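You operate a simulated robot arm through the tools that you are given. There is no shell and no other tool. Be economical: measure what you need, move in short steps, check, and stop when the job is done.

You are at the controls of a simulated two-armed robot. One attempt, no reset.

## Task
Plug the blue and red rack plugs into the gauge head sockets of their colours.
Fine: modules breaker off first and on again last, both lamps lit. Where these are worked on the way, their far stop is far enough and under half their travel is too little: modules breaker.

Only the result counts: the job must be done as asked and must still hold three seconds after the hand-in. Knocking over, shifting, dropping, spilling or breaking anything else fails it.

## Robot
Two 7-joint arms with fingered hands on one trunk, on a base that drives. Base frame: it is fixed to the floor where the robot stands at the start and does not move with it; the origin is under the middle of the robot, x ahead of it, y to its left, z up. Lengths are in m, angles in degrees, forces in N, time in s.
The left shoulder is at the start at [0.09, 0.173, 1.127], the right one opposite. With the tool pointing down near the work surface each hand reaches from about 0.1 to 0.8 m from the robot's upright axis, wherever it stands, measured 20 degrees to its own side. Places, roughly: gauges breaker [0.6, 0.1, 0.7]; modules breaker [0.6, 0, 0.7]; pumps breaker [0.7, 0.2, 0.7]; sockets breaker [1, 1.4, 0.9]. Payload 3.5 kg a hand.
The tool frame of a hand sits at the grasp point between the pads (the TCP): z along the fingers, y along the line on which they close. The tips reach 0.03 m beyond it. Largest opening 0.104 m; the body of the gripper starts 0.035 m behind the TCP. The gripper is a hand of 3 fingers: y runs from the thumb to the fingers, the wrist lies at [-0.015, -0.104, -0.178] in the tool frame, and closing takes about 1.5 s.
Orientation is told as [roll, pitch, yaw] about the base's x, y, z axes, in that order, counted from this pose: with the fingers straight down and the wrist toward the robot, the tool's x, y and z point along [0, 1, 0], [1, 0, 0] and [0, 0, -1] of the base frame.

## Interface
- The arms move only by the tool nudge_tool. It takes "left_increments", "right_increments" or both (then of equal length, played together; a hand with none holds still); each is a list of rows, each a list of 7 numbers: the shift along the tool's x, y, z in units of 500 mm (1.0 is 500 mm), then the turn, a rotation vector about the tool's x, y, z in units of 90 degrees (1.0 is 90 degrees), then the finger opening in m, from 0 to 0.104. In form: [[x, y, z, rx, ry, rz, gripper], ...]. A call has 1 to 10 rows; each row is the pose to reach, as a shift and turn from the pose commanded when the call began, along the tool's axes at that moment. A call with a number of a shift or a turn outside -1 to 1 is refused whole. Rows are played at 5 a second. More than 0.05 m and 8.6 degrees between two rows, or a gripper value outside its range, and nothing of the call is played. Where a pose cannot be reached the arm comes as near as it can. A force on the tool above 40 N (or 10 N above the force at the start of the call, whichever is more), or a blocked arm, ends the call early, and 0.2 s more pass. The fingers move at their own pace (about 0.072 m/s each) and stop on an object; they squeeze with about 31 N. The grip force told is the motor's: it shows also when the fingers shut on nothing. Time passes only in rows, and 0.2 s behind the last, so rows that repeat a pose let the fingers close. The reply holds the time, the measured pose of the TCP, the force on the tool along the base axes, the opening and the grip force, in the units named above and with some noise, with the torque about the TCP (base axes, N m) and any sound that the robot's microphone picked up.
- Cameras (640 x 400 px; columns grow to the right, rows downward): "scene" is now at [0.1798, 0.0455, 1.3226]; the picture's right is [0.51, -0.86, 0.00], its down [-0.30, -0.18, -0.94] and it looks along [0.81, 0.48, -0.35] (base axes); focal length 214 px, centre (320, 200). "left" rides on the left gripper at [-0.064, -0.094, -0.117] in its tool frame; the picture's right is [-0.72, -0.33, 0.61], its down [0.64, -0.65, 0.40] and it looks along [0.27, 0.68, 0.68] (tool axes); focal length 238 px, centre (320, 200). "right" rides on the right gripper at [0.064, -0.094, -0.117] in its tool frame; the picture's right is [-0.72, 0.33, -0.61], its down [-0.64, -0.65, 0.40] and it looks along [-0.27, 0.68, 0.68] (tool axes); focal length 238 px, centre (320, 200). There is no depth. A picture from a camera that has moved, and an enlarged one, comes with that camera's place and axes in the base frame and with its lens.
- capture(camera): a new picture of that camera. The clock stands still meanwhile.
- lift_body(by): slides the trunk up (or, below 0, down) by that many m; the arms and the scene camera ride with it, the base frame stays. It gives what a move gives, with no picture.
- steer(legs): drives the robot by 1 to 6 legs, each [ahead, left, turn to the left] in m, m and degrees, along the robot's own axes; the way and the turn of a leg run together, so that a leg with both is an arc; at most 1.5 m and 180 degrees a leg. The arms and the cameras ride along, it lands a little off, and it stops where it bumps. It gives what a move gives.
- grasp_type(shape, hand): the hand has 3 fingers and takes this shape, open, in about a second: jaw (thumb against the fingers, like two jaws); tri (thumb and two fingers); tip (a fingertip pinch); poke (one finger out to press); point (the index stretched); flat (the hand flat); cup (the hand cupped); fist (a fist). The gripper value then closes the fingers along that shape, each until it touches; the sizes above hold for jaw. It gives what a move gives, with no picture.
- pan_tilt(pan, tilt): turns the head with the scene camera to pan (to the left, within 86 degrees either way) and tilt (down, from -29 to 69), counted from straight ahead of the robot. It gives what a move gives.
- inspect(camera, box): a new picture of the part [left, top, right, bottom] of that camera's present view, enlarged. The clock stands still meanwhile.
- job_done(): hands the job in; it is judged then, once.

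Work in short steps. Places have to be worked out from the pictures, the camera data and where the tool is seen: move nearer, look again, correct. Check each grasp and each placing, and mend what went wrong. You have 120 turns and 108 pictures in all, those below and enlarged ones among them. Open the grippers and draw the arms clear of the work before you hand the job in, unless the task says otherwise; then end with one line.

The tools are called after ">>>" by a JSON object that holds its "method" and its "body". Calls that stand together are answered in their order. nudge_tool: Moves the arms, as the interface text tells. Its arguments: {"type":"object","properties":{"left_increments":{"type":"array"},"right_increments":{"type":"array"}},"required":[]} The other tools are called the same way: lift_body (by) slides the trunk up or down; grasp_type (shape, hand) gives the hand a shape; steer (legs) drives the base; pan_tilt (pan, tilt) turns the head that bears the scene camera; capture (camera) takes a picture; inspect (camera, box) takes an enlarged picture of a part of a camera's view; job_done () hands the job in.

At the start:

```text
time_s: 0.0
left_eef_pos: [0.3477, 0.4133, 1.3203]
left_ee_rot: [-0.1, 0.1, 0.0]
left_force: [0.5, -0.4, 0.3]
left_torque: [0.0, -0.01, 0.03]
left_grip_width: 0.1035
left_finger_force: 0.0
left_shape: jaw
right_eef_pos: [0.5427, -0.0479, 1.3309]
right_ee_rot: [-0.1, -0.1, 0.0]
right_force: [0.3, -0.3, -0.4]
right_torque: [0.0, 0.01, 0.04]
right_grip_width: 0.1035
right_finger_force: 0.0
right_shape: jaw
trunk travel left (down, up): [-0.225, 0.529]
robot x, y, heading: [0.0027, 0.0019, -0.0]
head pan, tilt: [30.7, 20.3]
```

scene: 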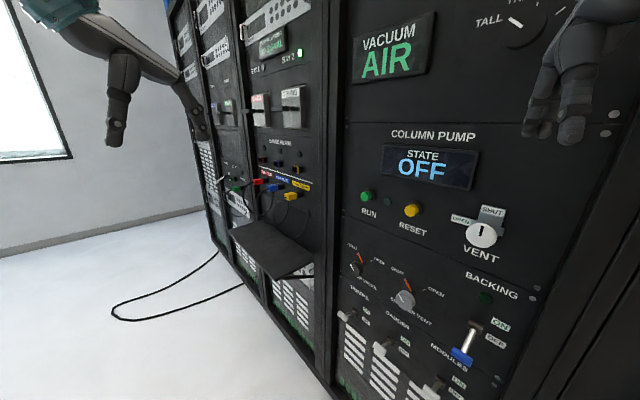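
right: 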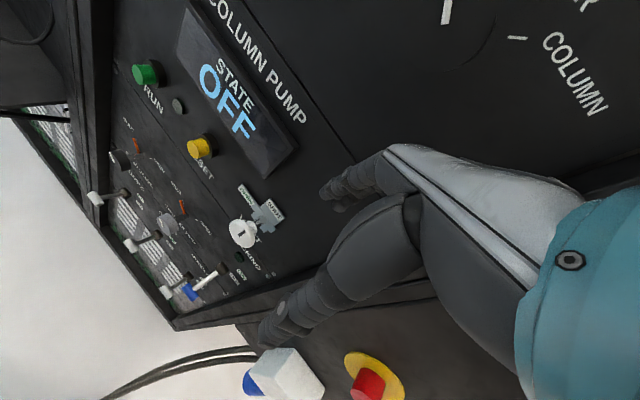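
left: 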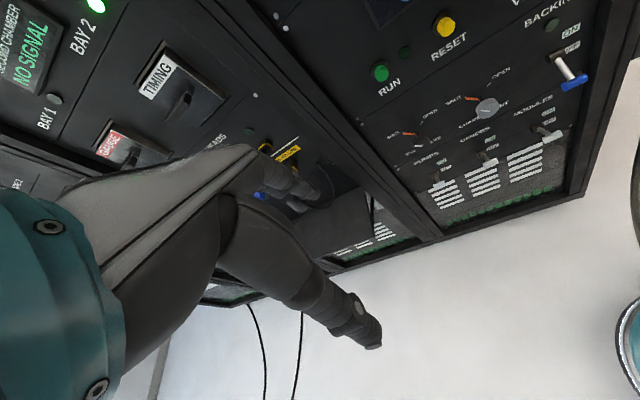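

I start by enlarging the scene view on the two areas of interest: the plug bay and the breakers.

>>> {"method": "inspect", "body": {"camera": "scene", "box": [180, 0, 340, 100]}}

>>> {"method": "inspect", "body": {"camera": "scene", "box": [190, 80, 350, 220]}}

>>> {"method": "inspect", "body": {"camera": "scene", "box": [320, 220, 540, 400]}}

```text
4.00 times, centred on (260, 50) of scene
camera zoom: at [0.1798, 0.0455, 1.3226], right [0.51, -0.86, 0.0], down [-0.3, -0.18, -0.94], along [0.81, 0.48, -0.35], focal length 858 px, centre (560, 800)
```

zoom: 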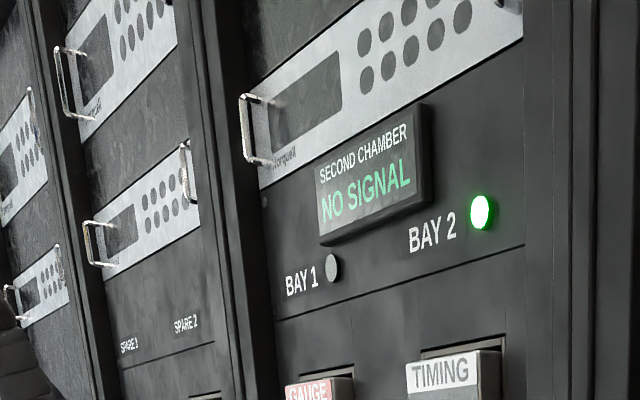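

```text
2.86 times, centred on (270, 150) of scene
camera zoom: at [0.1798, 0.0455, 1.3226], right [0.51, -0.86, 0.0], down [-0.3, -0.18, -0.94], along [0.81, 0.48, -0.35], focal length 613 px, centre (463, 343)
```

zoom: 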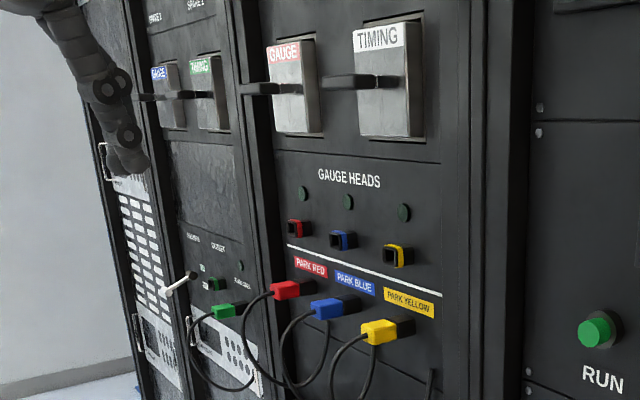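

```text
2.22 times, centred on (430, 310) of scene
camera zoom: at [0.1798, 0.0455, 1.3226], right [0.51, -0.86, 0.0], down [-0.3, -0.18, -0.94], along [0.81, 0.48, -0.35], focal length 477 px, centre (76, -44)
```

zoom: 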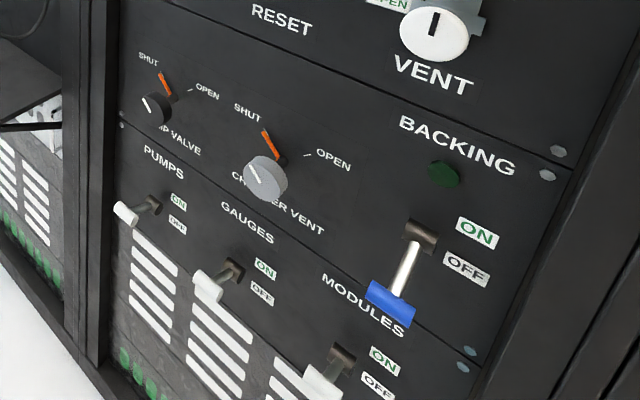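

The modules lever tip triangulates to about (0.58, -0.015, 0.72). I turn the head for a frontal view of the breakers, then of the plugs.

>>> {"method": "pan_tilt", "body": {"pan": 0, "tilt": 50}}

>>> {"method": "capture", "body": {"camera": "scene"}}

>>> {"method": "pan_tilt", "body": {"pan": 55, "tilt": 20}}

>>> {"method": "capture", "body": {"camera": "scene"}}

```text
time_s: 1.0
left_eef_pos: [0.3473, 0.4134, 1.3201]
left_ee_rot: [-0.1, 0.0, 0.0]
left_force: [0.3, -0.3, -0.6]
left_torque: [0.02, -0.01, -0.03]
left_grip_width: 0.1037
left_finger_force: 0.0
left_shape: jaw
right_eef_pos: [0.5431, -0.0479, 1.3301]
right_ee_rot: [0.0, -0.1, 0.0]
right_force: [-0.2, -0.2, -0.2]
right_torque: [-0.02, 0.0, -0.02]
right_grip_width: 0.1034
right_finger_force: 0.1
right_shape: jaw
trunk travel left (down, up): [-0.225, 0.529]
robot x, y, heading: [0.0001, -0.0001, -0.0]
head pan, tilt: [0.0, 50.0]
```

```text
101 pictures are left
camera scene: at [0.1769, -0.002, 1.2776], right [0.0, -1.0, 0.0], down [-0.77, 0.0, -0.64], along [0.64, 0.0, -0.77], focal length 214 px, centre (320, 200)
```

scene: 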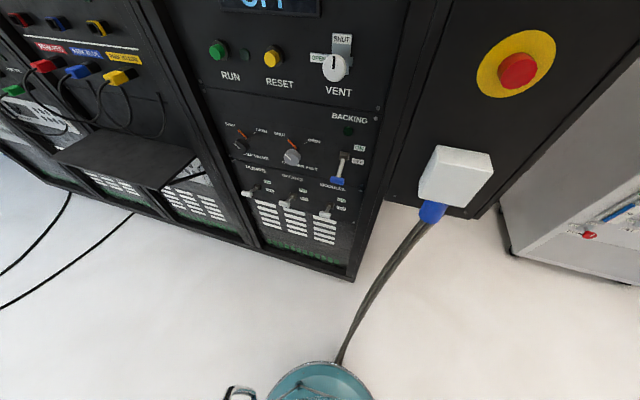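

```text
time_s: 2.2
left_eef_pos: [0.3487, 0.4146, 1.3211]
left_ee_rot: [-0.1, -0.2, 0.1]
left_force: [0.6, -0.1, 0.3]
left_torque: [-0.01, -0.04, 0.03]
left_grip_width: 0.1038
left_finger_force: 0.0
left_shape: jaw
right_eef_pos: [0.5432, -0.0482, 1.3314]
right_ee_rot: [0.0, 0.0, 0.0]
right_force: [-0.2, -0.8, -0.4]
right_torque: [-0.02, 0.03, -0.02]
right_grip_width: 0.1037
right_finger_force: 0.0
right_shape: jaw
trunk travel left (down, up): [-0.225, 0.529]
robot x, y, heading: [0.0036, -0.0014, -0.1]
head pan, tilt: [55.0, 20.0]
```

```text
100 pictures are left
camera scene: at [0.1533, 0.0741, 1.323], right [0.82, -0.57, 0.0], down [-0.2, -0.28, -0.94], along [0.54, 0.77, -0.34], focal length 214 px, centre (320, 200)
```

scene: 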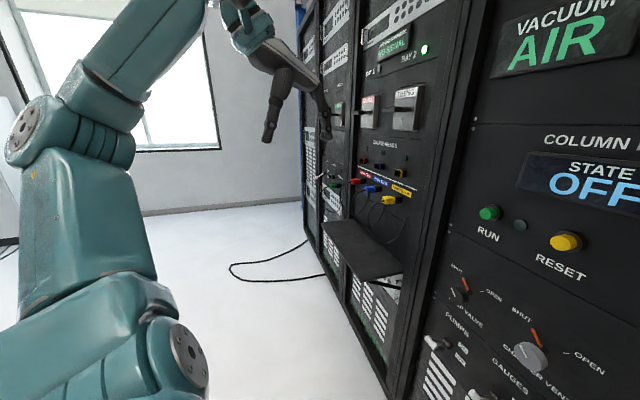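

The breaker row runs about 18° askew to my x axis (x grows with y). I back off a little and turn right to face the rack squarely, then look.

>>> {"method": "steer", "body": {"legs": [[-0.15, 0, 0], [0, 0, -18]]}}

>>> {"method": "pan_tilt", "body": {"pan": 0, "tilt": 40}}

>>> {"method": "capture", "body": {"camera": "scene"}}

```text
time_s: 4.6
left_eef_pos: [0.3075, 0.2871, 1.3195]
left_ee_rot: [0.0, 0.0, -17.9]
left_force: [-0.1, 0.8, 0.1]
left_torque: [-0.04, 0.02, -0.02]
left_grip_width: 0.1037
left_finger_force: 0.1
left_shape: jaw
right_eef_pos: [0.3524, -0.2126, 1.3303]
right_ee_rot: [0.0, 0.1, -18.0]
right_force: [0.3, -0.5, 0.1]
right_torque: [0.0, -0.02, 0.01]
right_grip_width: 0.1035
right_finger_force: 0.0
right_shape: jaw
trunk travel left (down, up): [-0.225, 0.529]
robot x, y, heading: [-0.1477, 0.0014, -17.9]
head pan, tilt: [55.0, 20.0]
```

```text
time_s: 5.8
left_eef_pos: [0.3076, 0.2863, 1.3201]
left_ee_rot: [-0.1, 0.0, -17.9]
left_force: [0.0, 0.4, 0.2]
left_torque: [0.01, -0.01, -0.01]
left_grip_width: 0.1036
left_finger_force: 0.1
left_shape: jaw
right_eef_pos: [0.3525, -0.2114, 1.3312]
right_ee_rot: [-0.1, -0.1, -17.9]
right_force: [-0.4, -0.1, 0.8]
right_torque: [-0.03, 0.03, 0.01]
right_grip_width: 0.1034
right_finger_force: 0.0
right_shape: jaw
trunk travel left (down, up): [-0.225, 0.529]
robot x, y, heading: [-0.1506, 0.0043, -18.0]
head pan, tilt: [0.0, 40.0]
```

```text
99 pictures are left
camera scene: at [0.0262, -0.059, 1.2917], right [-0.31, -0.95, 0.0], down [-0.61, 0.2, -0.77], along [0.73, -0.23, -0.64], focal length 214 px, centre (320, 200)
```

scene: 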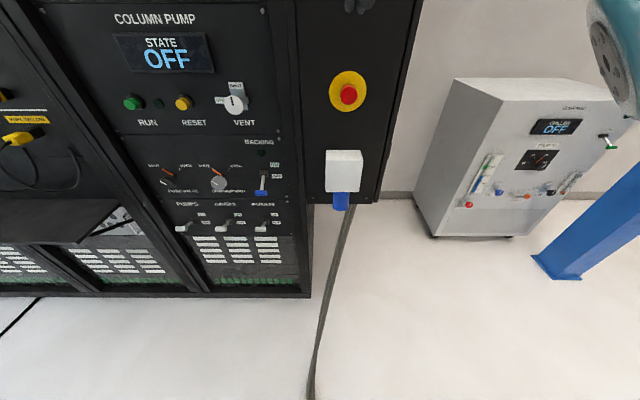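

The view is now square to the rack. Modules lever sits about 0.71 ahead, 0.21 left of me; I shift left so it falls before the right arm, and enlarge.

>>> {"method": "steer", "body": {"legs": [[0, 0.3, 0]]}}

>>> {"method": "inspect", "body": {"camera": "scene", "box": [240, 120, 440, 260]}}

>>> {"method": "capture", "body": {"camera": "scene"}}

```text
time_s: 7.8
left_eef_pos: [0.4011, 0.5712, 1.3205]
left_ee_rot: [-0.1, -0.1, -18.0]
left_force: [-0.4, 0.1, -0.2]
left_torque: [0.01, 0.0, 0.02]
left_grip_width: 0.1039
left_finger_force: 0.1
left_shape: jaw
right_eef_pos: [0.4436, 0.0725, 1.3299]
right_ee_rot: [-0.1, 0.0, -18.0]
right_force: [0.1, 0.7, 0.8]
right_torque: [-0.03, 0.0, -0.02]
right_grip_width: 0.1033
right_finger_force: 0.1
right_shape: jaw
trunk travel left (down, up): [-0.225, 0.529]
robot x, y, heading: [-0.0594, 0.2831, -17.9]
head pan, tilt: [0.0, 40.0]
```

```text
2.86 times, centred on (340, 190) of scene
camera zoom: at [0.1181, 0.2252, 1.2917], right [-0.31, -0.95, 0.0], down [-0.61, 0.2, -0.77], along [0.73, -0.24, -0.64], focal length 613 px, centre (263, 229)
```

zoom: 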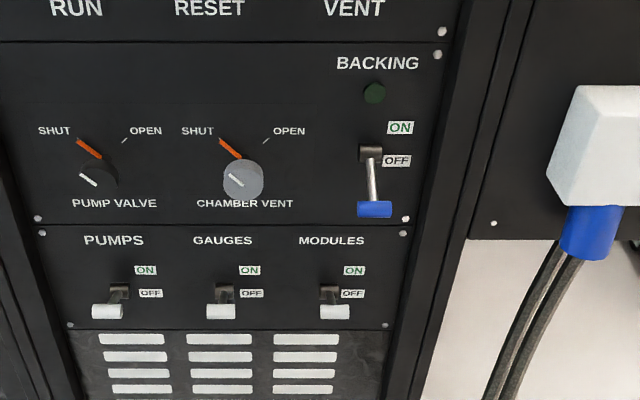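

```text
97 pictures are left
camera scene: at [0.1181, 0.2252, 1.2917], right [-0.31, -0.95, 0.0], down [-0.61, 0.2, -0.77], along [0.73, -0.24, -0.64], focal length 214 px, centre (320, 200)
```

scene: 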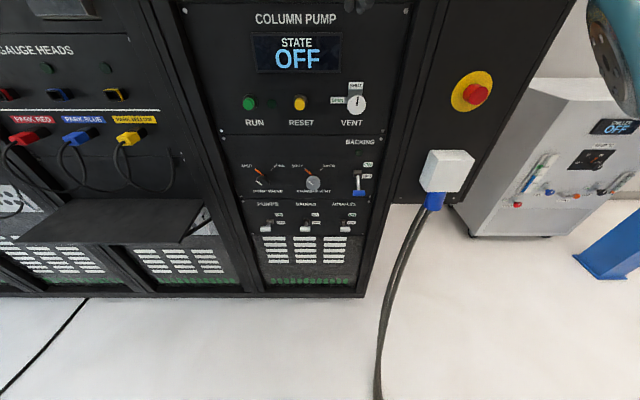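

All three breakers look alike; I need a closer view. I bring the right hand down in front of the levers (still clear of the panel) to look with its camera.

>>> {"method": "nudge_tool", "body": {"right_increments": [[0, -0.02, 0.08, 0, 0, 0, 0.1], [0, -0.05, 0.16, 0, 0, 0, 0.1], [0, -0.08, 0.25, 0, 0, 0, 0.1], [0, -0.1, 0.34, 0, 0, 0, 0.1], [0, -0.12, 0.43, 0, 0, 0, 0.1], [0, -0.14, 0.52, 0, 0, 0, 0.1], [0, -0.16, 0.6, 0, 0, 0, 0.1], [0, -0.16, 0.68, 0, 0, 0, 0.1]]}}

>>> {"method": "capture", "body": {"camera": "right"}}

```text
time_s: 9.7
left_eef_pos: [0.3987, 0.5702, 1.3211]
left_ee_rot: [0.0, 0.0, -17.9]
left_force: [0.8, -0.8, 0.6]
left_torque: [-0.02, 0.01, 0.03]
left_grip_width: 0.1034
left_finger_force: 0.0
left_shape: jaw
right_eef_pos: [0.3693, 0.0955, 0.9907]
right_ee_rot: [0.0, -0.1, -17.9]
right_force: [0.3, -0.3, -0.8]
right_torque: [-0.03, 0.0, -0.01]
right_grip_width: 0.1008
right_finger_force: 0.1
right_shape: jaw
trunk travel left (down, up): [-0.225, 0.529]
robot x, y, heading: [-0.0598, 0.2833, -17.9]
head pan, tilt: [0.0, 40.0]
```

```text
96 pictures are left
camera right: at [0.299, 0.1851, 1.108], right [0.09, -0.78, 0.61], down [-0.82, -0.41, -0.4], along [0.57, -0.47, -0.68], focal length 238 px, centre (320, 200)
```

right: 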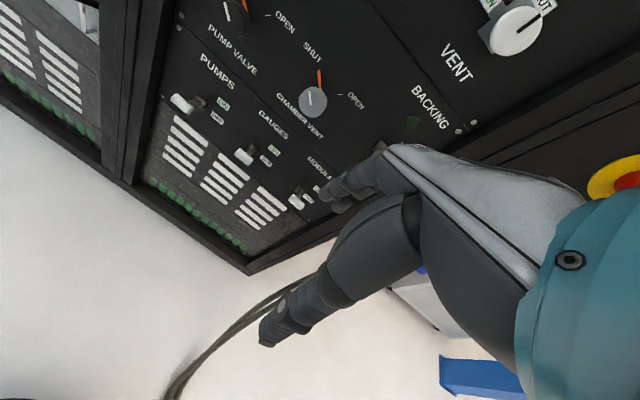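

The levers are visible; enlarging them.

>>> {"method": "inspect", "body": {"camera": "right", "box": [160, 70, 340, 220]}}

>>> {"method": "inspect", "body": {"camera": "scene", "box": [250, 190, 370, 260]}}

```text
2.67 times, centred on (250, 145) of right
camera zoom: at [0.299, 0.1851, 1.108], right [0.09, -0.78, 0.61], down [-0.82, -0.41, -0.4], along [0.57, -0.47, -0.68], focal length 636 px, centre (507, 347)
```

zoom: 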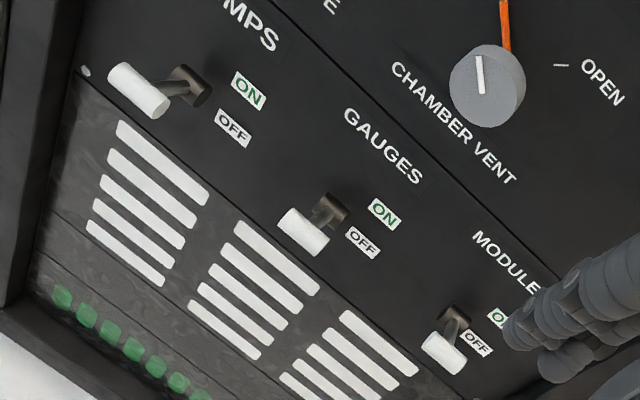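

```text
5.33 times, centred on (310, 225) of scene
camera zoom: at [0.1181, 0.2243, 1.2916], right [-0.31, -0.95, 0.0], down [-0.61, 0.2, -0.77], along [0.73, -0.24, -0.64], focal length 1144 px, centre (373, 67)
```

zoom: 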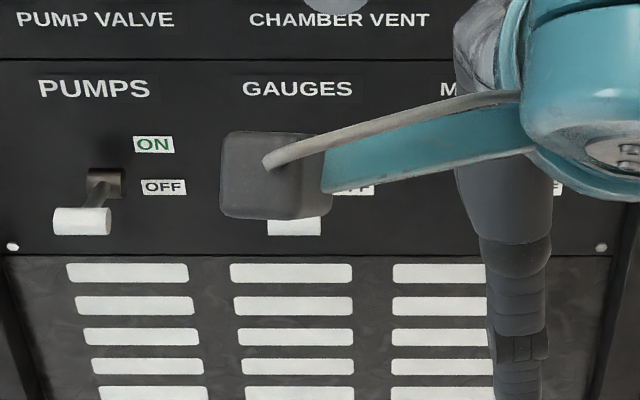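

Triangulated in rack-aligned coordinates (A toward the rack, L left): modules handle at A≈0.58, L≈0.156, z≈0.70, panel at A≈0.64. I rotate the right hand to point at the rack, stopping well in front of the handle.

>>> {"method": "nudge_tool", "body": {"right_increments": [[-0.01, 0.02, 0.06, -0.09, 0, 0, 0.08], [-0.02, 0.04, 0.12, -0.18, 0, 0, 0.08], [-0.03, 0.06, 0.18, -0.27, 0, 0, 0.08], [-0.04, 0.08, 0.24, -0.36, 0, 0, 0.08], [-0.05, 0.1, 0.3, -0.45, 0, 0, 0.07], [-0.06, 0.12, 0.36, -0.54, 0, 0, 0.07], [-0.07, 0.14, 0.42, -0.63, 0, 0, 0.07], [-0.08, 0.16, 0.48, -0.72, 0, 0, 0.07], [-0.09, 0.18, 0.54, -0.81, 0, 0, 0.07], [-0.098, 0.2, 0.582, -0.9, 0, 0, 0.07]]}}

>>> {"method": "capture", "body": {"camera": "scene"}}

>>> {"method": "capture", "body": {"camera": "right"}}

```text
time_s: 11.8
left_eef_pos: [0.3998, 0.5708, 1.3205]
left_ee_rot: [-0.1, 0.0, -18.1]
left_force: [0.4, -0.4, 0.6]
left_torque: [0.0, -0.02, -0.01]
left_grip_width: 0.1038
left_finger_force: 0.1
left_shape: jaw
right_eef_pos: [0.4454, 0.0216, 0.7072]
right_ee_rot: [1.4, -80.4, -19.2]
right_force: [0.6, 0.6, 0.0]
right_torque: [0.01, -0.01, 0.0]
right_grip_width: 0.0701
right_finger_force: 0.1
right_shape: jaw
right hand out of reach, approached as far as the arm can: row 10
trunk travel left (down, up): [-0.225, 0.529]
robot x, y, heading: [-0.061, 0.2824, -18.2]
head pan, tilt: [0.0, 40.0]
```

```text
93 pictures are left
camera scene: at [0.1183, 0.2256, 1.2916], right [-0.31, -0.95, 0.0], down [-0.61, 0.2, -0.77], along [0.73, -0.24, -0.64], focal length 214 px, centre (320, 200)
```

scene: 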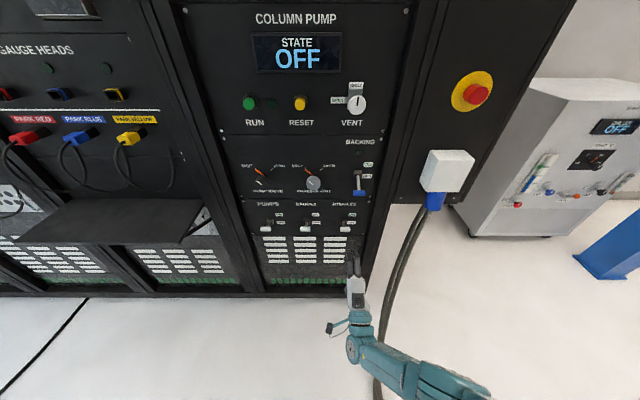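

```text
92 pictures are left
camera right: at [0.3419, 0.1227, 0.6337], right [-0.75, -0.52, 0.42], down [0.08, -0.7, -0.71], along [0.66, -0.5, 0.56], focal length 238 px, centre (320, 200)
```

right: 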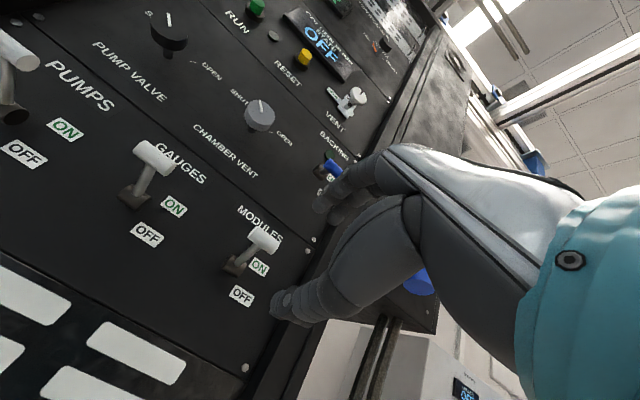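

From below the modules handle clearly stands up (ON); refined handle position A≈0.558, L≈0.162, z≈0.729. I move the open jaws around it.

>>> {"method": "nudge_tool", "body": {"right_increments": [[0.004, 0.05, 0.04, 0, 0, 0, 0.07], [0.008, 0.088, 0.1, 0, 0, 0, 0.07], [0.008, 0.088, 0.16, 0, 0, 0, 0.07], [0.008, 0.088, 0.21, 0, 0, 0, 0.07]]}}

>>> {"method": "capture", "body": {"camera": "right"}}

>>> {"method": "inspect", "body": {"camera": "scene", "box": [260, 170, 440, 290]}}

```text
time_s: 12.8
left_eef_pos: [0.4006, 0.5711, 1.3198]
left_ee_rot: [-0.1, 0.0, -17.9]
left_force: [0.7, -0.8, -0.4]
left_torque: [-0.03, 0.02, -0.02]
left_grip_width: 0.1036
left_finger_force: 0.0
left_shape: jaw
right_eef_pos: [0.5165, -0.0036, 0.7557]
right_ee_rot: [0.0, -81.0, -17.9]
right_force: [0.0, -0.2, -0.2]
right_torque: [0.03, 0.02, 0.02]
right_grip_width: 0.0702
right_finger_force: 0.1
right_shape: jaw
right hand out of reach, approached as far as the arm can: row 3, 4
trunk travel left (down, up): [-0.225, 0.529]
robot x, y, heading: [-0.0563, 0.2818, -18.1]
head pan, tilt: [0.0, 40.0]
```

```text
91 pictures are left
camera right: at [0.4133, 0.0968, 0.6828], right [-0.75, -0.51, 0.42], down [0.08, -0.7, -0.71], along [0.66, -0.5, 0.57], focal length 238 px, centre (320, 200)
```

right: 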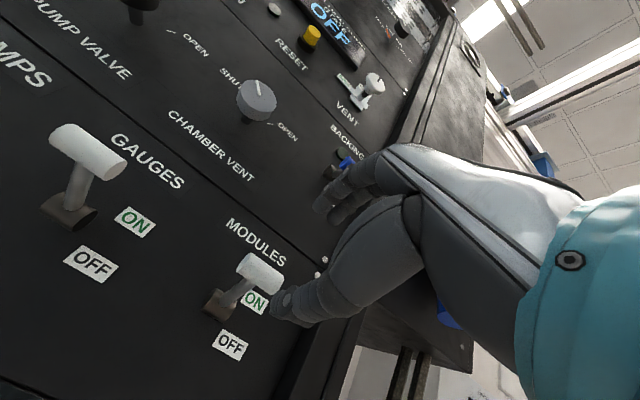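

```text
3.33 times, centred on (350, 230) of scene
camera zoom: at [0.1181, 0.2246, 1.2916], right [-0.31, -0.95, 0.0], down [-0.61, 0.2, -0.77], along [0.73, -0.24, -0.64], focal length 715 px, centre (220, 100)
```

zoom: 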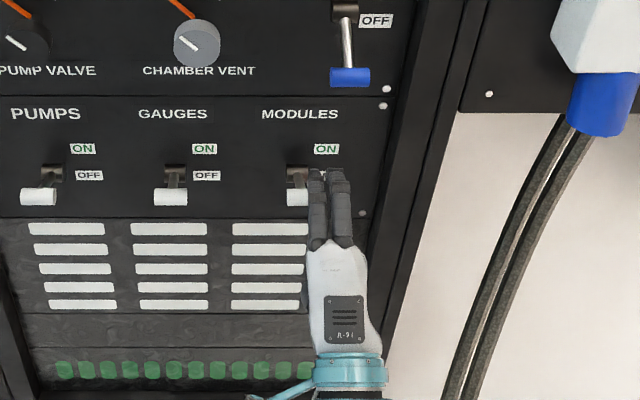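

The arm is at its reach limit at A≈0.49 and the fingers are ~0.025 right of the handle and a bit high. I correct left/down, then drive ahead 0.065.

>>> {"method": "nudge_tool", "body": {"right_increments": [[0.025, -0.025, -0.01, 0, 0, 0, 0.075], [0.045, -0.05, -0.01, 0, 0, 0, 0.075]]}}

>>> {"method": "steer", "body": {"legs": [[0.065, 0, 0]]}}

>>> {"method": "capture", "body": {"camera": "right"}}

>>> {"method": "inspect", "body": {"camera": "scene", "box": [260, 170, 440, 290]}}

```text
time_s: 13.4
left_eef_pos: [0.3996, 0.5714, 1.3196]
left_ee_rot: [-0.2, 0.1, -17.9]
left_force: [-0.2, 0.3, -0.3]
left_torque: [-0.02, -0.02, 0.0]
left_grip_width: 0.1037
left_finger_force: 0.0
left_shape: jaw
right_eef_pos: [0.5027, 0.0238, 0.7481]
right_ee_rot: [-0.4, -81.0, -17.6]
right_force: [0.1, -0.6, -0.4]
right_torque: [0.0, 0.01, 0.01]
right_grip_width: 0.0745
right_finger_force: 0.2
right_shape: jaw
right hand out of reach, approached as far as the arm can: row 1, 2
trunk travel left (down, up): [-0.225, 0.529]
robot x, y, heading: [-0.0608, 0.2841, -18.4]
head pan, tilt: [0.0, 40.0]
```

```text
time_s: 14.4
left_eef_pos: [0.4624, 0.5501, 1.3206]
left_ee_rot: [0.1, 0.1, -18.0]
left_force: [-0.1, 0.2, 0.6]
left_torque: [-0.01, -0.01, 0.02]
left_grip_width: 0.1036
left_finger_force: 0.0
left_shape: jaw
right_eef_pos: [0.5632, 0.0033, 0.7481]
right_ee_rot: [0.0, -80.9, -17.8]
right_force: [0.2, 0.9, 0.6]
right_torque: [0.0, 0.03, 0.0]
right_grip_width: 0.0744
right_finger_force: 0.0
right_shape: jaw
trunk travel left (down, up): [-0.225, 0.529]
robot x, y, heading: [0.0004, 0.2613, -17.9]
head pan, tilt: [0.0, 40.0]
```

```text
89 pictures are left
camera right: at [0.4597, 0.1041, 0.6736], right [-0.75, -0.51, 0.42], down [0.08, -0.7, -0.71], along [0.66, -0.5, 0.57], focal length 238 px, centre (320, 200)
```

right: 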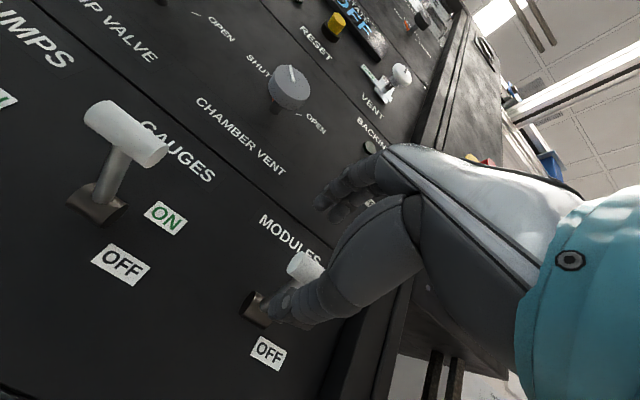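

```text
3.33 times, centred on (350, 230) of scene
camera zoom: at [0.18, 0.2044, 1.2915], right [-0.31, -0.95, 0.0], down [-0.61, 0.2, -0.77], along [0.73, -0.24, -0.64], focal length 715 px, centre (220, 100)
```

zoom: 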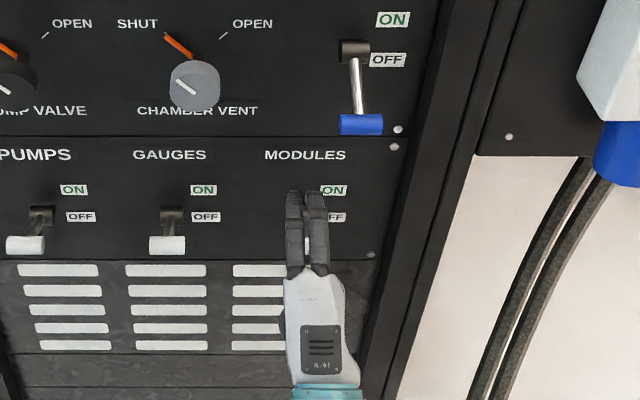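

The handle lies between the thumb (below) and fingers (above). Arm reach downward is tight, so I lower the trunk to push the handle down, in steps.

>>> {"method": "lift_body", "body": {"by": -0.06}}

>>> {"method": "capture", "body": {"camera": "right"}}

```text
time_s: 15.4
left_eef_pos: [0.4605, 0.5501, 1.2607]
left_ee_rot: [-0.1, -0.1, -18.0]
left_force: [-0.2, -0.2, -0.1]
left_torque: [-0.02, -0.04, 0.0]
left_grip_width: 0.1037
left_finger_force: 0.1
left_shape: jaw
right_eef_pos: [0.5632, 0.0038, 0.6883]
right_ee_rot: [-0.3, -81.0, -17.7]
right_force: [-0.5, 0.3, 0.5]
right_torque: [0.0, 0.03, 0.01]
right_grip_width: 0.0749
right_finger_force: 0.0
right_shape: jaw
trunk travel left (down, up): [-0.165, 0.589]
robot x, y, heading: [0.0062, 0.2657, -17.9]
head pan, tilt: [0.0, 40.0]
```

```text
87 pictures are left
camera right: at [0.4589, 0.1041, 0.6143], right [-0.75, -0.51, 0.42], down [0.08, -0.7, -0.71], along [0.66, -0.5, 0.57], focal length 238 px, centre (320, 200)
```

right: 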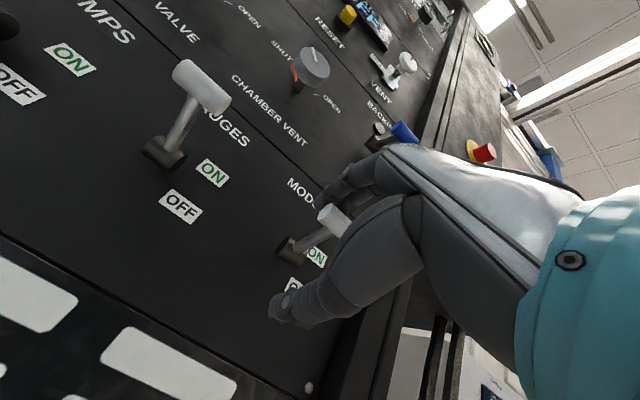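

The handle is now just under the fingers; I lower another 0.06.

>>> {"method": "lift_body", "body": {"by": -0.05}}

>>> {"method": "capture", "body": {"camera": "right"}}

```text
time_s: 16.4
left_eef_pos: [0.4604, 0.5506, 1.2114]
left_ee_rot: [0.0, 0.0, -18.0]
left_force: [-0.6, -1.3, 0.8]
left_torque: [0.06, -0.01, 0.0]
left_grip_width: 0.1037
left_finger_force: 0.0
left_shape: jaw
right_eef_pos: [0.5638, 0.0042, 0.6389]
right_ee_rot: [-0.1, -81.0, -17.8]
right_force: [0.7, -0.1, 2.0]
right_torque: [-0.03, -0.03, 0.03]
right_grip_width: 0.0767
right_finger_force: 0.1
right_shape: jaw
trunk travel left (down, up): [-0.115, 0.639]
robot x, y, heading: [0.0021, 0.2648, -18.3]
head pan, tilt: [0.0, 40.0]
```

```text
86 pictures are left
camera right: at [0.4592, 0.1042, 0.5646], right [-0.75, -0.51, 0.42], down [0.09, -0.7, -0.71], along [0.66, -0.49, 0.57], focal length 238 px, centre (320, 200)
```

right: 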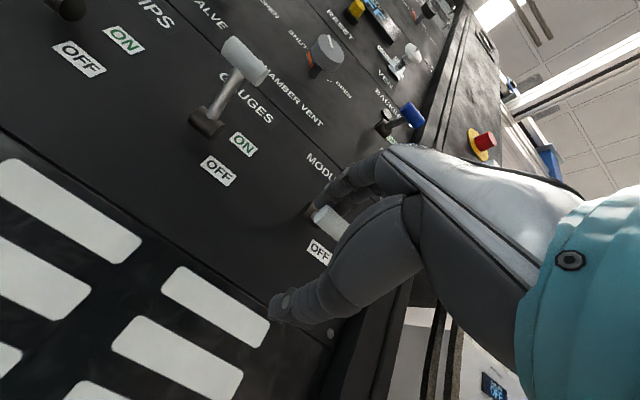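

It moves with ~2 N. Continue down.

>>> {"method": "lift_body", "body": {"by": -0.04}}

>>> {"method": "capture", "body": {"camera": "right"}}

>>> {"method": "inspect", "body": {"camera": "scene", "box": [260, 130, 440, 250]}}

```text
time_s: 17.2
left_eef_pos: [0.4583, 0.5494, 1.1708]
left_ee_rot: [0.0, -0.1, -18.1]
left_force: [-0.5, 0.7, 0.2]
left_torque: [0.0, 0.01, 0.01]
left_grip_width: 0.1036
left_finger_force: 0.1
left_shape: jaw
right_eef_pos: [0.5628, 0.0051, 0.602]
right_ee_rot: [0.3, -81.4, -18.2]
right_force: [4.7, 0.3, 24.6]
right_torque: [-0.45, -0.2, 0.09]
right_grip_width: 0.0823
right_finger_force: 0.2
right_shape: jaw
trunk travel left (down, up): [-0.075, 0.679]
robot x, y, heading: [0.0044, 0.2615, -17.9]
head pan, tilt: [0.0, 40.0]
```

```text
85 pictures are left
camera right: at [0.4597, 0.1046, 0.5265], right [-0.75, -0.51, 0.41], down [0.09, -0.7, -0.71], along [0.65, -0.49, 0.57], focal length 238 px, centre (320, 200)
```

right: 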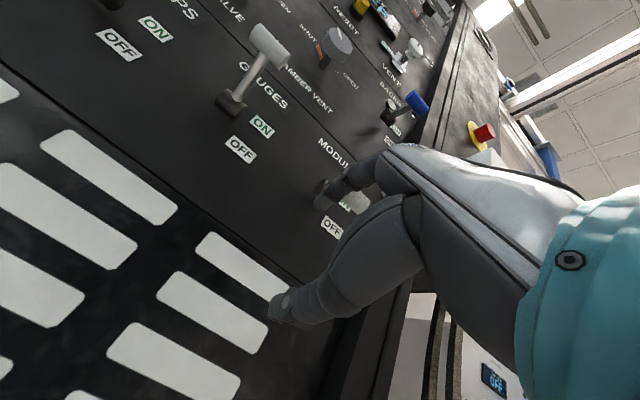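

```text
3.33 times, centred on (350, 190) of scene
camera zoom: at [0.255, 0.1804, 1.1349], right [-0.31, -0.95, 0.0], down [-0.61, 0.2, -0.77], along [0.73, -0.24, -0.64], focal length 715 px, centre (220, 233)
```

zoom: 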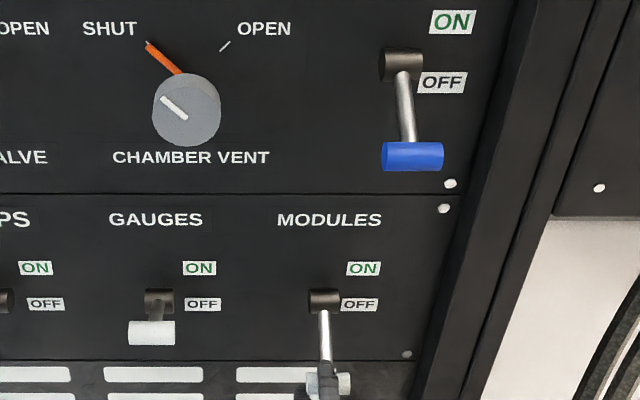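

The modules lever is down at its stop (24 N, visibly OFF like backing). I relieve the pressure, back straight out, and check.

>>> {"method": "lift_body", "body": {"by": 0.035}}

>>> {"method": "steer", "body": {"legs": [[-0.2, 0, 0]]}}

>>> {"method": "lift_body", "body": {"by": 0.115}}

>>> {"method": "capture", "body": {"camera": "scene"}}

>>> {"method": "capture", "body": {"camera": "right"}}

```text
time_s: 18.0
left_eef_pos: [0.4602, 0.552, 1.2053]
left_ee_rot: [0.0, 0.0, -17.9]
left_force: [0.4, -0.7, -0.2]
left_torque: [0.02, -0.02, 0.0]
left_grip_width: 0.1038
left_finger_force: 0.1
left_shape: jaw
right_eef_pos: [0.5626, 0.0055, 0.6316]
right_ee_rot: [-0.4, -80.9, -17.5]
right_force: [-3.4, 7.8, 2.8]
right_torque: [-0.46, -0.26, 0.17]
right_grip_width: 0.077
right_finger_force: 0.1
right_shape: jaw
trunk travel left (down, up): [-0.11, 0.644]
robot x, y, heading: [0.0056, 0.265, -17.9]
head pan, tilt: [0.0, 40.0]
```

```text
time_s: 19.6
left_eef_pos: [0.2708, 0.6122, 1.2059]
left_ee_rot: [0.0, 0.0, -18.0]
left_force: [-0.3, 0.1, 0.1]
left_torque: [0.04, -0.03, 0.03]
left_grip_width: 0.1036
left_finger_force: 0.1
left_shape: jaw
right_eef_pos: [0.3721, 0.0654, 0.6338]
right_ee_rot: [-0.2, -81.0, -17.8]
right_force: [0.8, 0.5, 0.1]
right_torque: [0.02, 0.01, 0.01]
right_grip_width: 0.0749
right_finger_force: 0.2
right_shape: jaw
trunk travel left (down, up): [-0.11, 0.644]
robot x, y, heading: [-0.1903, 0.3209, -17.9]
head pan, tilt: [0.0, 40.0]
```

```text
time_s: 21.0
left_eef_pos: [0.2724, 0.612, 1.32]
left_ee_rot: [0.0, 0.0, -18.1]
left_force: [-0.1, 0.4, 0.0]
left_torque: [0.01, 0.0, -0.01]
left_grip_width: 0.1034
left_finger_force: 0.1
left_shape: jaw
right_eef_pos: [0.3732, 0.0647, 0.7477]
right_ee_rot: [-0.2, -80.9, -17.7]
right_force: [-1.1, -0.3, 0.1]
right_torque: [0.02, 0.0, -0.01]
right_grip_width: 0.0748
right_finger_force: 0.0
right_shape: jaw
trunk travel left (down, up): [-0.225, 0.529]
robot x, y, heading: [-0.1873, 0.3273, -17.8]
head pan, tilt: [0.0, 40.0]
```

```text
83 pictures are left
camera scene: at [-0.0102, 0.2661, 1.2915], right [-0.31, -0.95, 0.0], down [-0.61, 0.2, -0.77], along [0.73, -0.24, -0.64], focal length 214 px, centre (320, 200)
```

scene: 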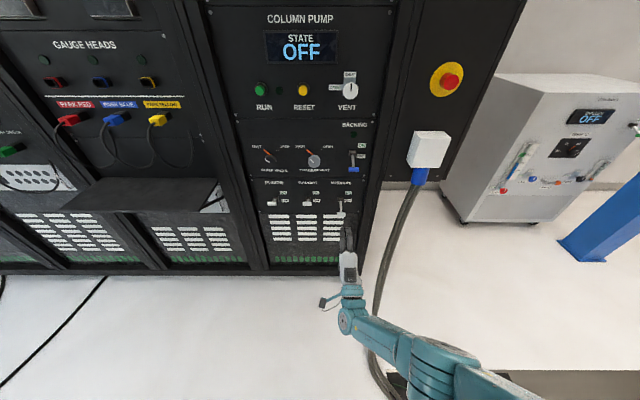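

```text
82 pictures are left
camera right: at [0.2697, 0.1657, 0.6735], right [-0.75, -0.51, 0.42], down [0.08, -0.7, -0.71], along [0.66, -0.49, 0.57], focal length 238 px, centre (320, 200)
```

right: 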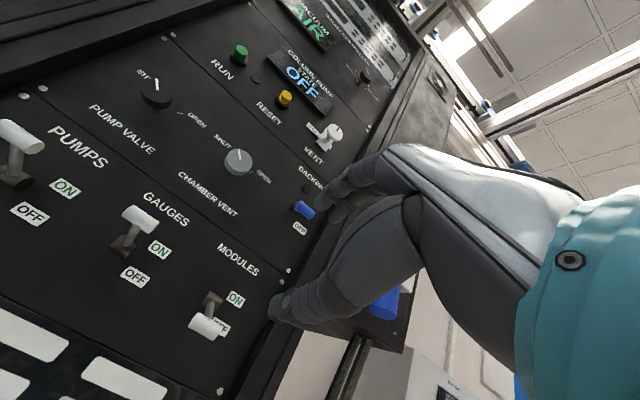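

Modules is OFF (handle down), others untouched. Plug row estimated: red L≈1.05, blue L≈0.90, z≈1.05, A≈0.6; sockets 0.1 higher. I raise the right hand above shelf height and then drive left.

>>> {"method": "nudge_tool", "body": {"right_increments": [[0, 0.08, -0.02, 0, 0, 0, 0.08], [0, 0.16, -0.04, 0, 0, 0, 0.08], [0, 0.24, -0.06, 0, 0, 0, 0.08], [0, 0.32, -0.08, 0, 0, 0, 0.08], [0, 0.4, -0.08, 0, 0, 0, 0.08], [0, 0.48, -0.08, 0, 0, 0, 0.08], [0, 0.56, -0.08, 0, 0, 0, 0.08], [0, 0.64, -0.08, 0, 0, 0, 0.08]]}}

>>> {"method": "steer", "body": {"legs": [[0, 0.68, 0]]}}

>>> {"method": "pan_tilt", "body": {"pan": 0, "tilt": 20}}

>>> {"method": "capture", "body": {"camera": "scene"}}

>>> {"method": "capture", "body": {"camera": "right"}}

```text
time_s: 22.8
left_eef_pos: [0.2712, 0.6121, 1.3204]
left_ee_rot: [-0.2, -0.1, -17.9]
left_force: [0.4, 0.0, -0.5]
left_torque: [0.0, 0.01, 0.03]
left_grip_width: 0.1038
left_finger_force: 0.1
left_shape: jaw
right_eef_pos: [0.3826, 0.0625, 1.0717]
right_ee_rot: [0.0, -81.0, -17.8]
right_force: [0.2, -0.6, 0.4]
right_torque: [0.0, -0.01, -0.02]
right_grip_width: 0.0798
right_finger_force: 0.1
right_shape: jaw
trunk travel left (down, up): [-0.225, 0.529]
robot x, y, heading: [-0.1882, 0.3278, -18.1]
head pan, tilt: [0.0, 40.0]
```

```text
time_s: 26.6
left_eef_pos: [0.4798, 1.2557, 1.3203]
left_ee_rot: [-0.1, 0.0, -18.0]
left_force: [-0.1, 0.2, -0.3]
left_torque: [0.0, 0.02, 0.0]
left_grip_width: 0.1034
left_finger_force: 0.0
left_shape: jaw
right_eef_pos: [0.5914, 0.7052, 1.0711]
right_ee_rot: [-0.2, -80.9, -17.8]
right_force: [-0.1, -1.1, -0.6]
right_torque: [0.02, -0.03, 0.0]
right_grip_width: 0.0797
right_finger_force: 0.1
right_shape: jaw
trunk travel left (down, up): [-0.225, 0.529]
robot x, y, heading: [0.0222, 0.9732, -17.8]
head pan, tilt: [0.0, 40.0]
```

```text
time_s: 27.4
left_eef_pos: [0.4798, 1.2564, 1.3207]
left_ee_rot: [0.0, 0.0, -17.9]
left_force: [-0.3, -0.1, -0.7]
left_torque: [0.04, 0.02, 0.01]
left_grip_width: 0.1036
left_finger_force: 0.1
left_shape: jaw
right_eef_pos: [0.5908, 0.7061, 1.0709]
right_ee_rot: [-0.2, -80.9, -17.9]
right_force: [0.2, -0.3, -0.2]
right_torque: [-0.02, -0.03, 0.02]
right_grip_width: 0.0797
right_finger_force: 0.1
right_shape: jaw
trunk travel left (down, up): [-0.225, 0.529]
robot x, y, heading: [0.0254, 0.9656, -18.1]
head pan, tilt: [0.0, 20.0]
```

```text
81 pictures are left
camera scene: at [0.2055, 0.9078, 1.323], right [-0.31, -0.95, 0.0], down [-0.33, 0.11, -0.94], along [0.89, -0.29, -0.34], focal length 214 px, centre (320, 200)
```

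scene: 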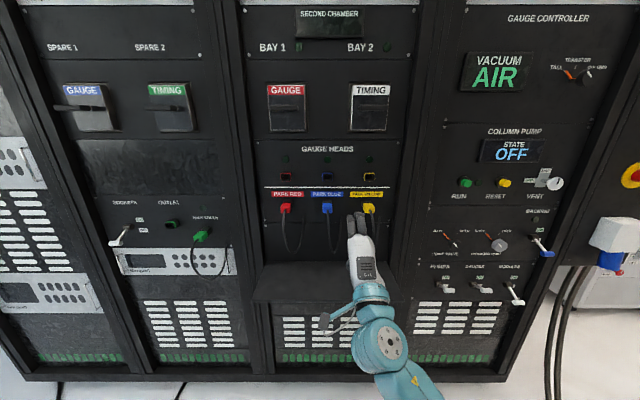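

```text
80 pictures are left
camera right: at [0.4881, 0.8064, 0.9965], right [-0.75, -0.51, 0.42], down [0.08, -0.7, -0.71], along [0.66, -0.5, 0.57], focal length 238 px, centre (320, 200)
```

right: 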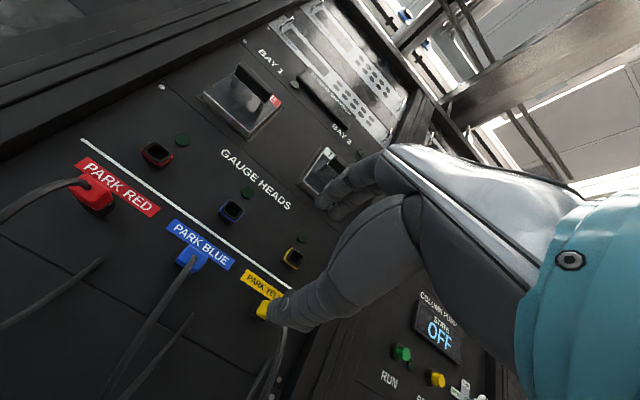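

The bay is now powered down. Blue plug front ≈ (A 0.58, L 0.902, z 1.053), blue socket ≈ (A 0.637, L 0.905, z 1.156). I enlarge for plug and socket shapes.

>>> {"method": "inspect", "body": {"camera": "right", "box": [70, 120, 330, 330]}}

>>> {"method": "inspect", "body": {"camera": "scene", "box": [250, 140, 410, 260]}}

```text
1.90 times, centred on (200, 225) of right
camera zoom: at [0.4881, 0.8064, 0.9965], right [-0.75, -0.51, 0.42], down [0.08, -0.7, -0.71], along [0.66, -0.5, 0.57], focal length 454 px, centre (549, 152)
```

zoom: 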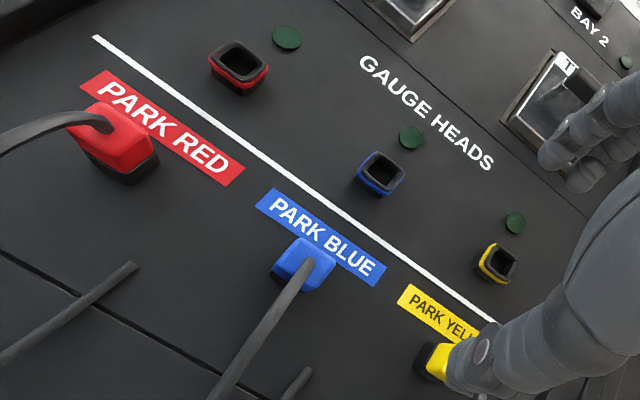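

```text
3.33 times, centred on (330, 200) of scene
camera zoom: at [0.2055, 0.9078, 1.323], right [-0.31, -0.95, 0.0], down [-0.33, 0.11, -0.94], along [0.89, -0.29, -0.34], focal length 715 px, centre (287, 200)
```

zoom: 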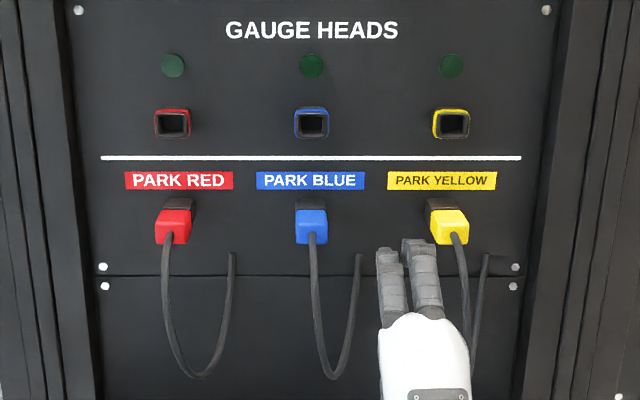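

Cables leave the plug's front face and droop, so I'll grip the plugs from their sides: I roll the hand 90° so the fingers close horizontally, while lining up with the blue plug at a safe distance.

>>> {"method": "nudge_tool", "body": {"right_increments": [[0.01, 0, 0, 0, 0, -0.095, 0.08], [0.02, 0, 0, 0, 0, -0.19, 0.08], [0.03, 0, 0, 0, 0, -0.285, 0.08], [0.04, 0, 0, 0, 0, -0.38, 0.08], [0.05, 0, 0, 0, 0, -0.475, 0.08], [0.06, 0, 0, 0, 0, -0.57, 0.08], [0.07, 0, 0, 0, 0, -0.665, 0.08], [0.08, 0, 0, 0, 0, -0.76, 0.08], [0.09, -0.01, 0, 0, 0, -0.855, 0.08], [0.096, -0.02, 0, 0, 0, -0.95, 0.08]]}}

>>> {"method": "nudge_tool", "body": {"right_increments": [[0, 0, 0, 0, 0, -0.05, 0.08]]}}

>>> {"method": "capture", "body": {"camera": "right"}}

>>> {"method": "inspect", "body": {"camera": "scene", "box": [230, 120, 430, 270]}}

```text
time_s: 29.6
left_eef_pos: [0.4785, 1.256, 1.3199]
left_ee_rot: [0.0, -0.1, -18.0]
left_force: [-0.3, 0.8, -0.6]
left_torque: [-0.02, 0.02, -0.02]
left_grip_width: 0.1034
left_finger_force: 0.1
left_shape: jaw
right_eef_pos: [0.6037, 0.752, 1.061]
right_ee_rot: [-80.9, -4.2, 71.5]
right_force: [-0.4, 0.4, -0.9]
right_torque: [0.0, 0.01, 0.02]
right_grip_width: 0.0796
right_finger_force: 0.0
right_shape: jaw
trunk travel left (down, up): [-0.225, 0.529]
robot x, y, heading: [0.0225, 0.9745, -18.0]
head pan, tilt: [0.0, 20.0]
```

```text
time_s: 30.0
left_eef_pos: [0.4796, 1.2558, 1.3209]
left_ee_rot: [0.1, 0.0, -18.0]
left_force: [-0.5, -0.5, 0.2]
left_torque: [-0.03, 0.02, -0.03]
left_grip_width: 0.1037
left_finger_force: 0.1
left_shape: jaw
right_eef_pos: [0.6047, 0.7528, 1.061]
right_ee_rot: [-81.0, 0.1, 72.0]
right_force: [0.0, -0.8, 0.7]
right_torque: [-0.01, -0.02, -0.02]
right_grip_width: 0.0798
right_finger_force: 0.1
right_shape: jaw
trunk travel left (down, up): [-0.225, 0.529]
robot x, y, heading: [0.0202, 0.9712, -18.0]
head pan, tilt: [0.0, 20.0]
```

```text
77 pictures are left
camera right: at [0.4568, 0.7009, 1.0166], right [-0.37, 0.46, 0.81], down [0.27, -0.77, 0.57], along [0.89, 0.43, 0.16], focal length 238 px, centre (320, 200)
```

right: 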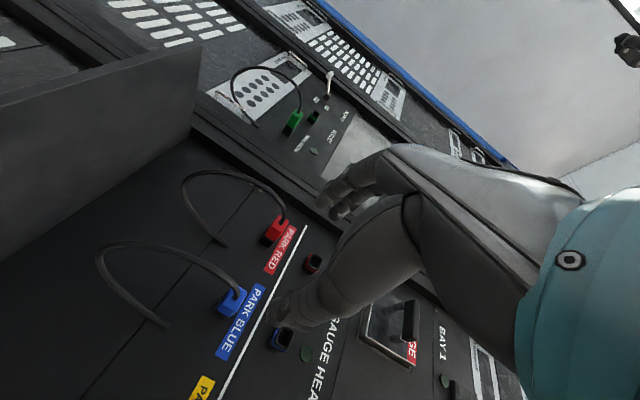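

```text
2.67 times, centred on (330, 195) of scene
camera zoom: at [0.2055, 0.9079, 1.3231], right [-0.31, -0.95, 0.0], down [-0.33, 0.11, -0.94], along [0.89, -0.29, -0.34], focal length 572 px, centre (293, 213)
```

zoom: 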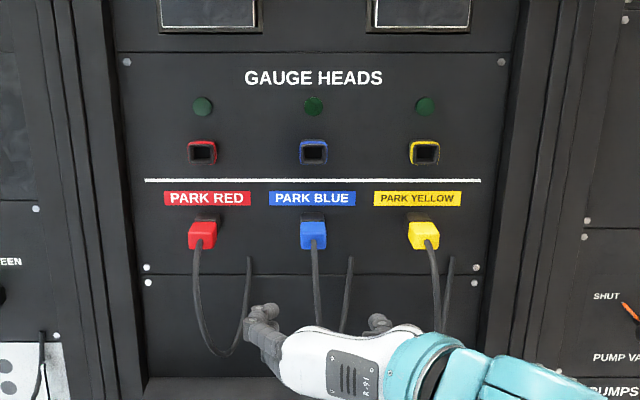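

The hand is laterally aligned (L≈0.903). I approach to about 5 cm short of grip position and check.

>>> {"method": "nudge_tool", "body": {"right_increments": [[-0.01, 0, 0.09, 0, 0, 0, 0.08], [-0.02, 0, 0.18, 0, 0, 0, 0.08], [-0.035, 0, 0.27, 0, 0, 0, 0.08], [-0.046, 0, 0.37, 0, 0, 0, 0.08]]}}

>>> {"method": "capture", "body": {"camera": "right"}}

>>> {"method": "inspect", "body": {"camera": "scene", "box": [230, 120, 430, 270]}}

```text
refused: row 4 steps farther than a row can; nothing moved
```

```text
75 pictures are left
camera right: at [0.4568, 0.7009, 1.0166], right [-0.37, 0.46, 0.81], down [0.27, -0.77, 0.57], along [0.89, 0.43, 0.16], focal length 238 px, centre (320, 200)
```

right: 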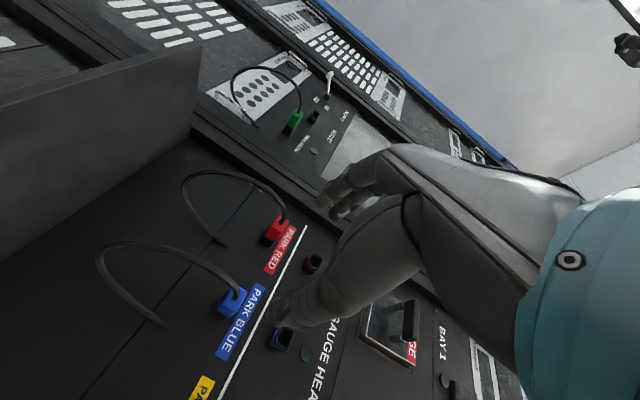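

```text
2.67 times, centred on (330, 195) of scene
camera zoom: at [0.2055, 0.9079, 1.3231], right [-0.31, -0.95, 0.0], down [-0.33, 0.11, -0.94], along [0.89, -0.29, -0.34], focal length 572 px, centre (293, 213)
```

zoom: 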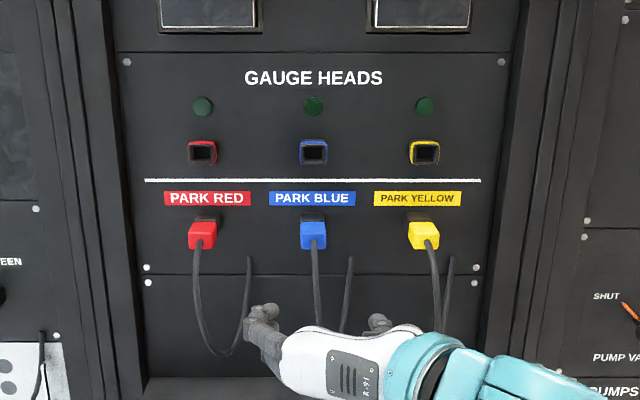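

Refused only for step size; repeating with smaller steps.

>>> {"method": "nudge_tool", "body": {"right_increments": [[-0.01, 0, 0.08, 0, 0, 0, 0.08], [-0.02, 0, 0.16, 0, 0, 0, 0.08], [-0.03, 0, 0.24, 0, 0, 0, 0.08], [-0.04, 0, 0.32, 0, 0, 0, 0.08], [-0.046, 0, 0.38, 0, 0, 0, 0.08]]}}

>>> {"method": "capture", "body": {"camera": "right"}}

>>> {"method": "inspect", "body": {"camera": "scene", "box": [230, 120, 430, 270]}}

```text
time_s: 31.2
left_eef_pos: [0.4806, 1.2558, 1.3201]
left_ee_rot: [-0.2, 0.0, -18.0]
left_force: [-0.5, 0.1, 0.2]
left_torque: [-0.04, -0.01, 0.0]
left_grip_width: 0.1035
left_finger_force: 0.1
left_shape: jaw
right_eef_pos: [0.786, 0.6956, 1.0551]
right_ee_rot: [-81.1, -0.2, 72.1]
right_force: [0.2, -0.1, 0.5]
right_torque: [0.0, 0.0, 0.02]
right_grip_width: 0.0796
right_finger_force: 0.0
right_shape: jaw
trunk travel left (down, up): [-0.225, 0.529]
robot x, y, heading: [0.0232, 0.9679, -18.1]
head pan, tilt: [0.0, 20.0]
```

```text
73 pictures are left
camera right: at [0.6393, 0.6439, 1.011], right [-0.37, 0.46, 0.81], down [0.27, -0.78, 0.57], along [0.89, 0.43, 0.16], focal length 238 px, centre (320, 200)
```

right: 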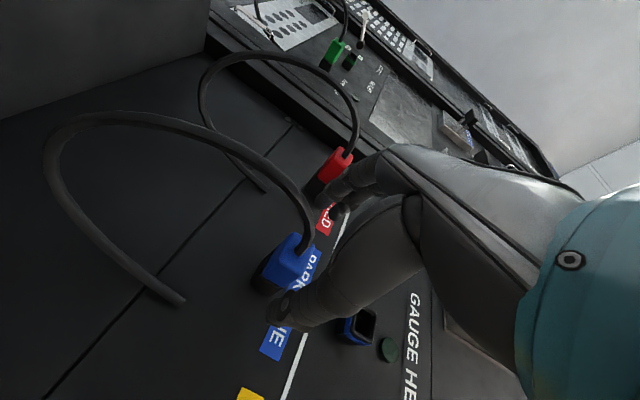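

```text
2.67 times, centred on (330, 195) of scene
camera zoom: at [0.2056, 0.9091, 1.3231], right [-0.31, -0.95, 0.0], down [-0.33, 0.1, -0.94], along [0.89, -0.29, -0.34], focal length 572 px, centre (293, 213)
```

zoom: 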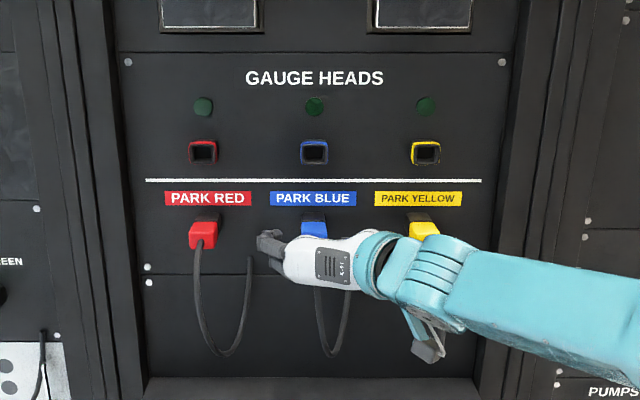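

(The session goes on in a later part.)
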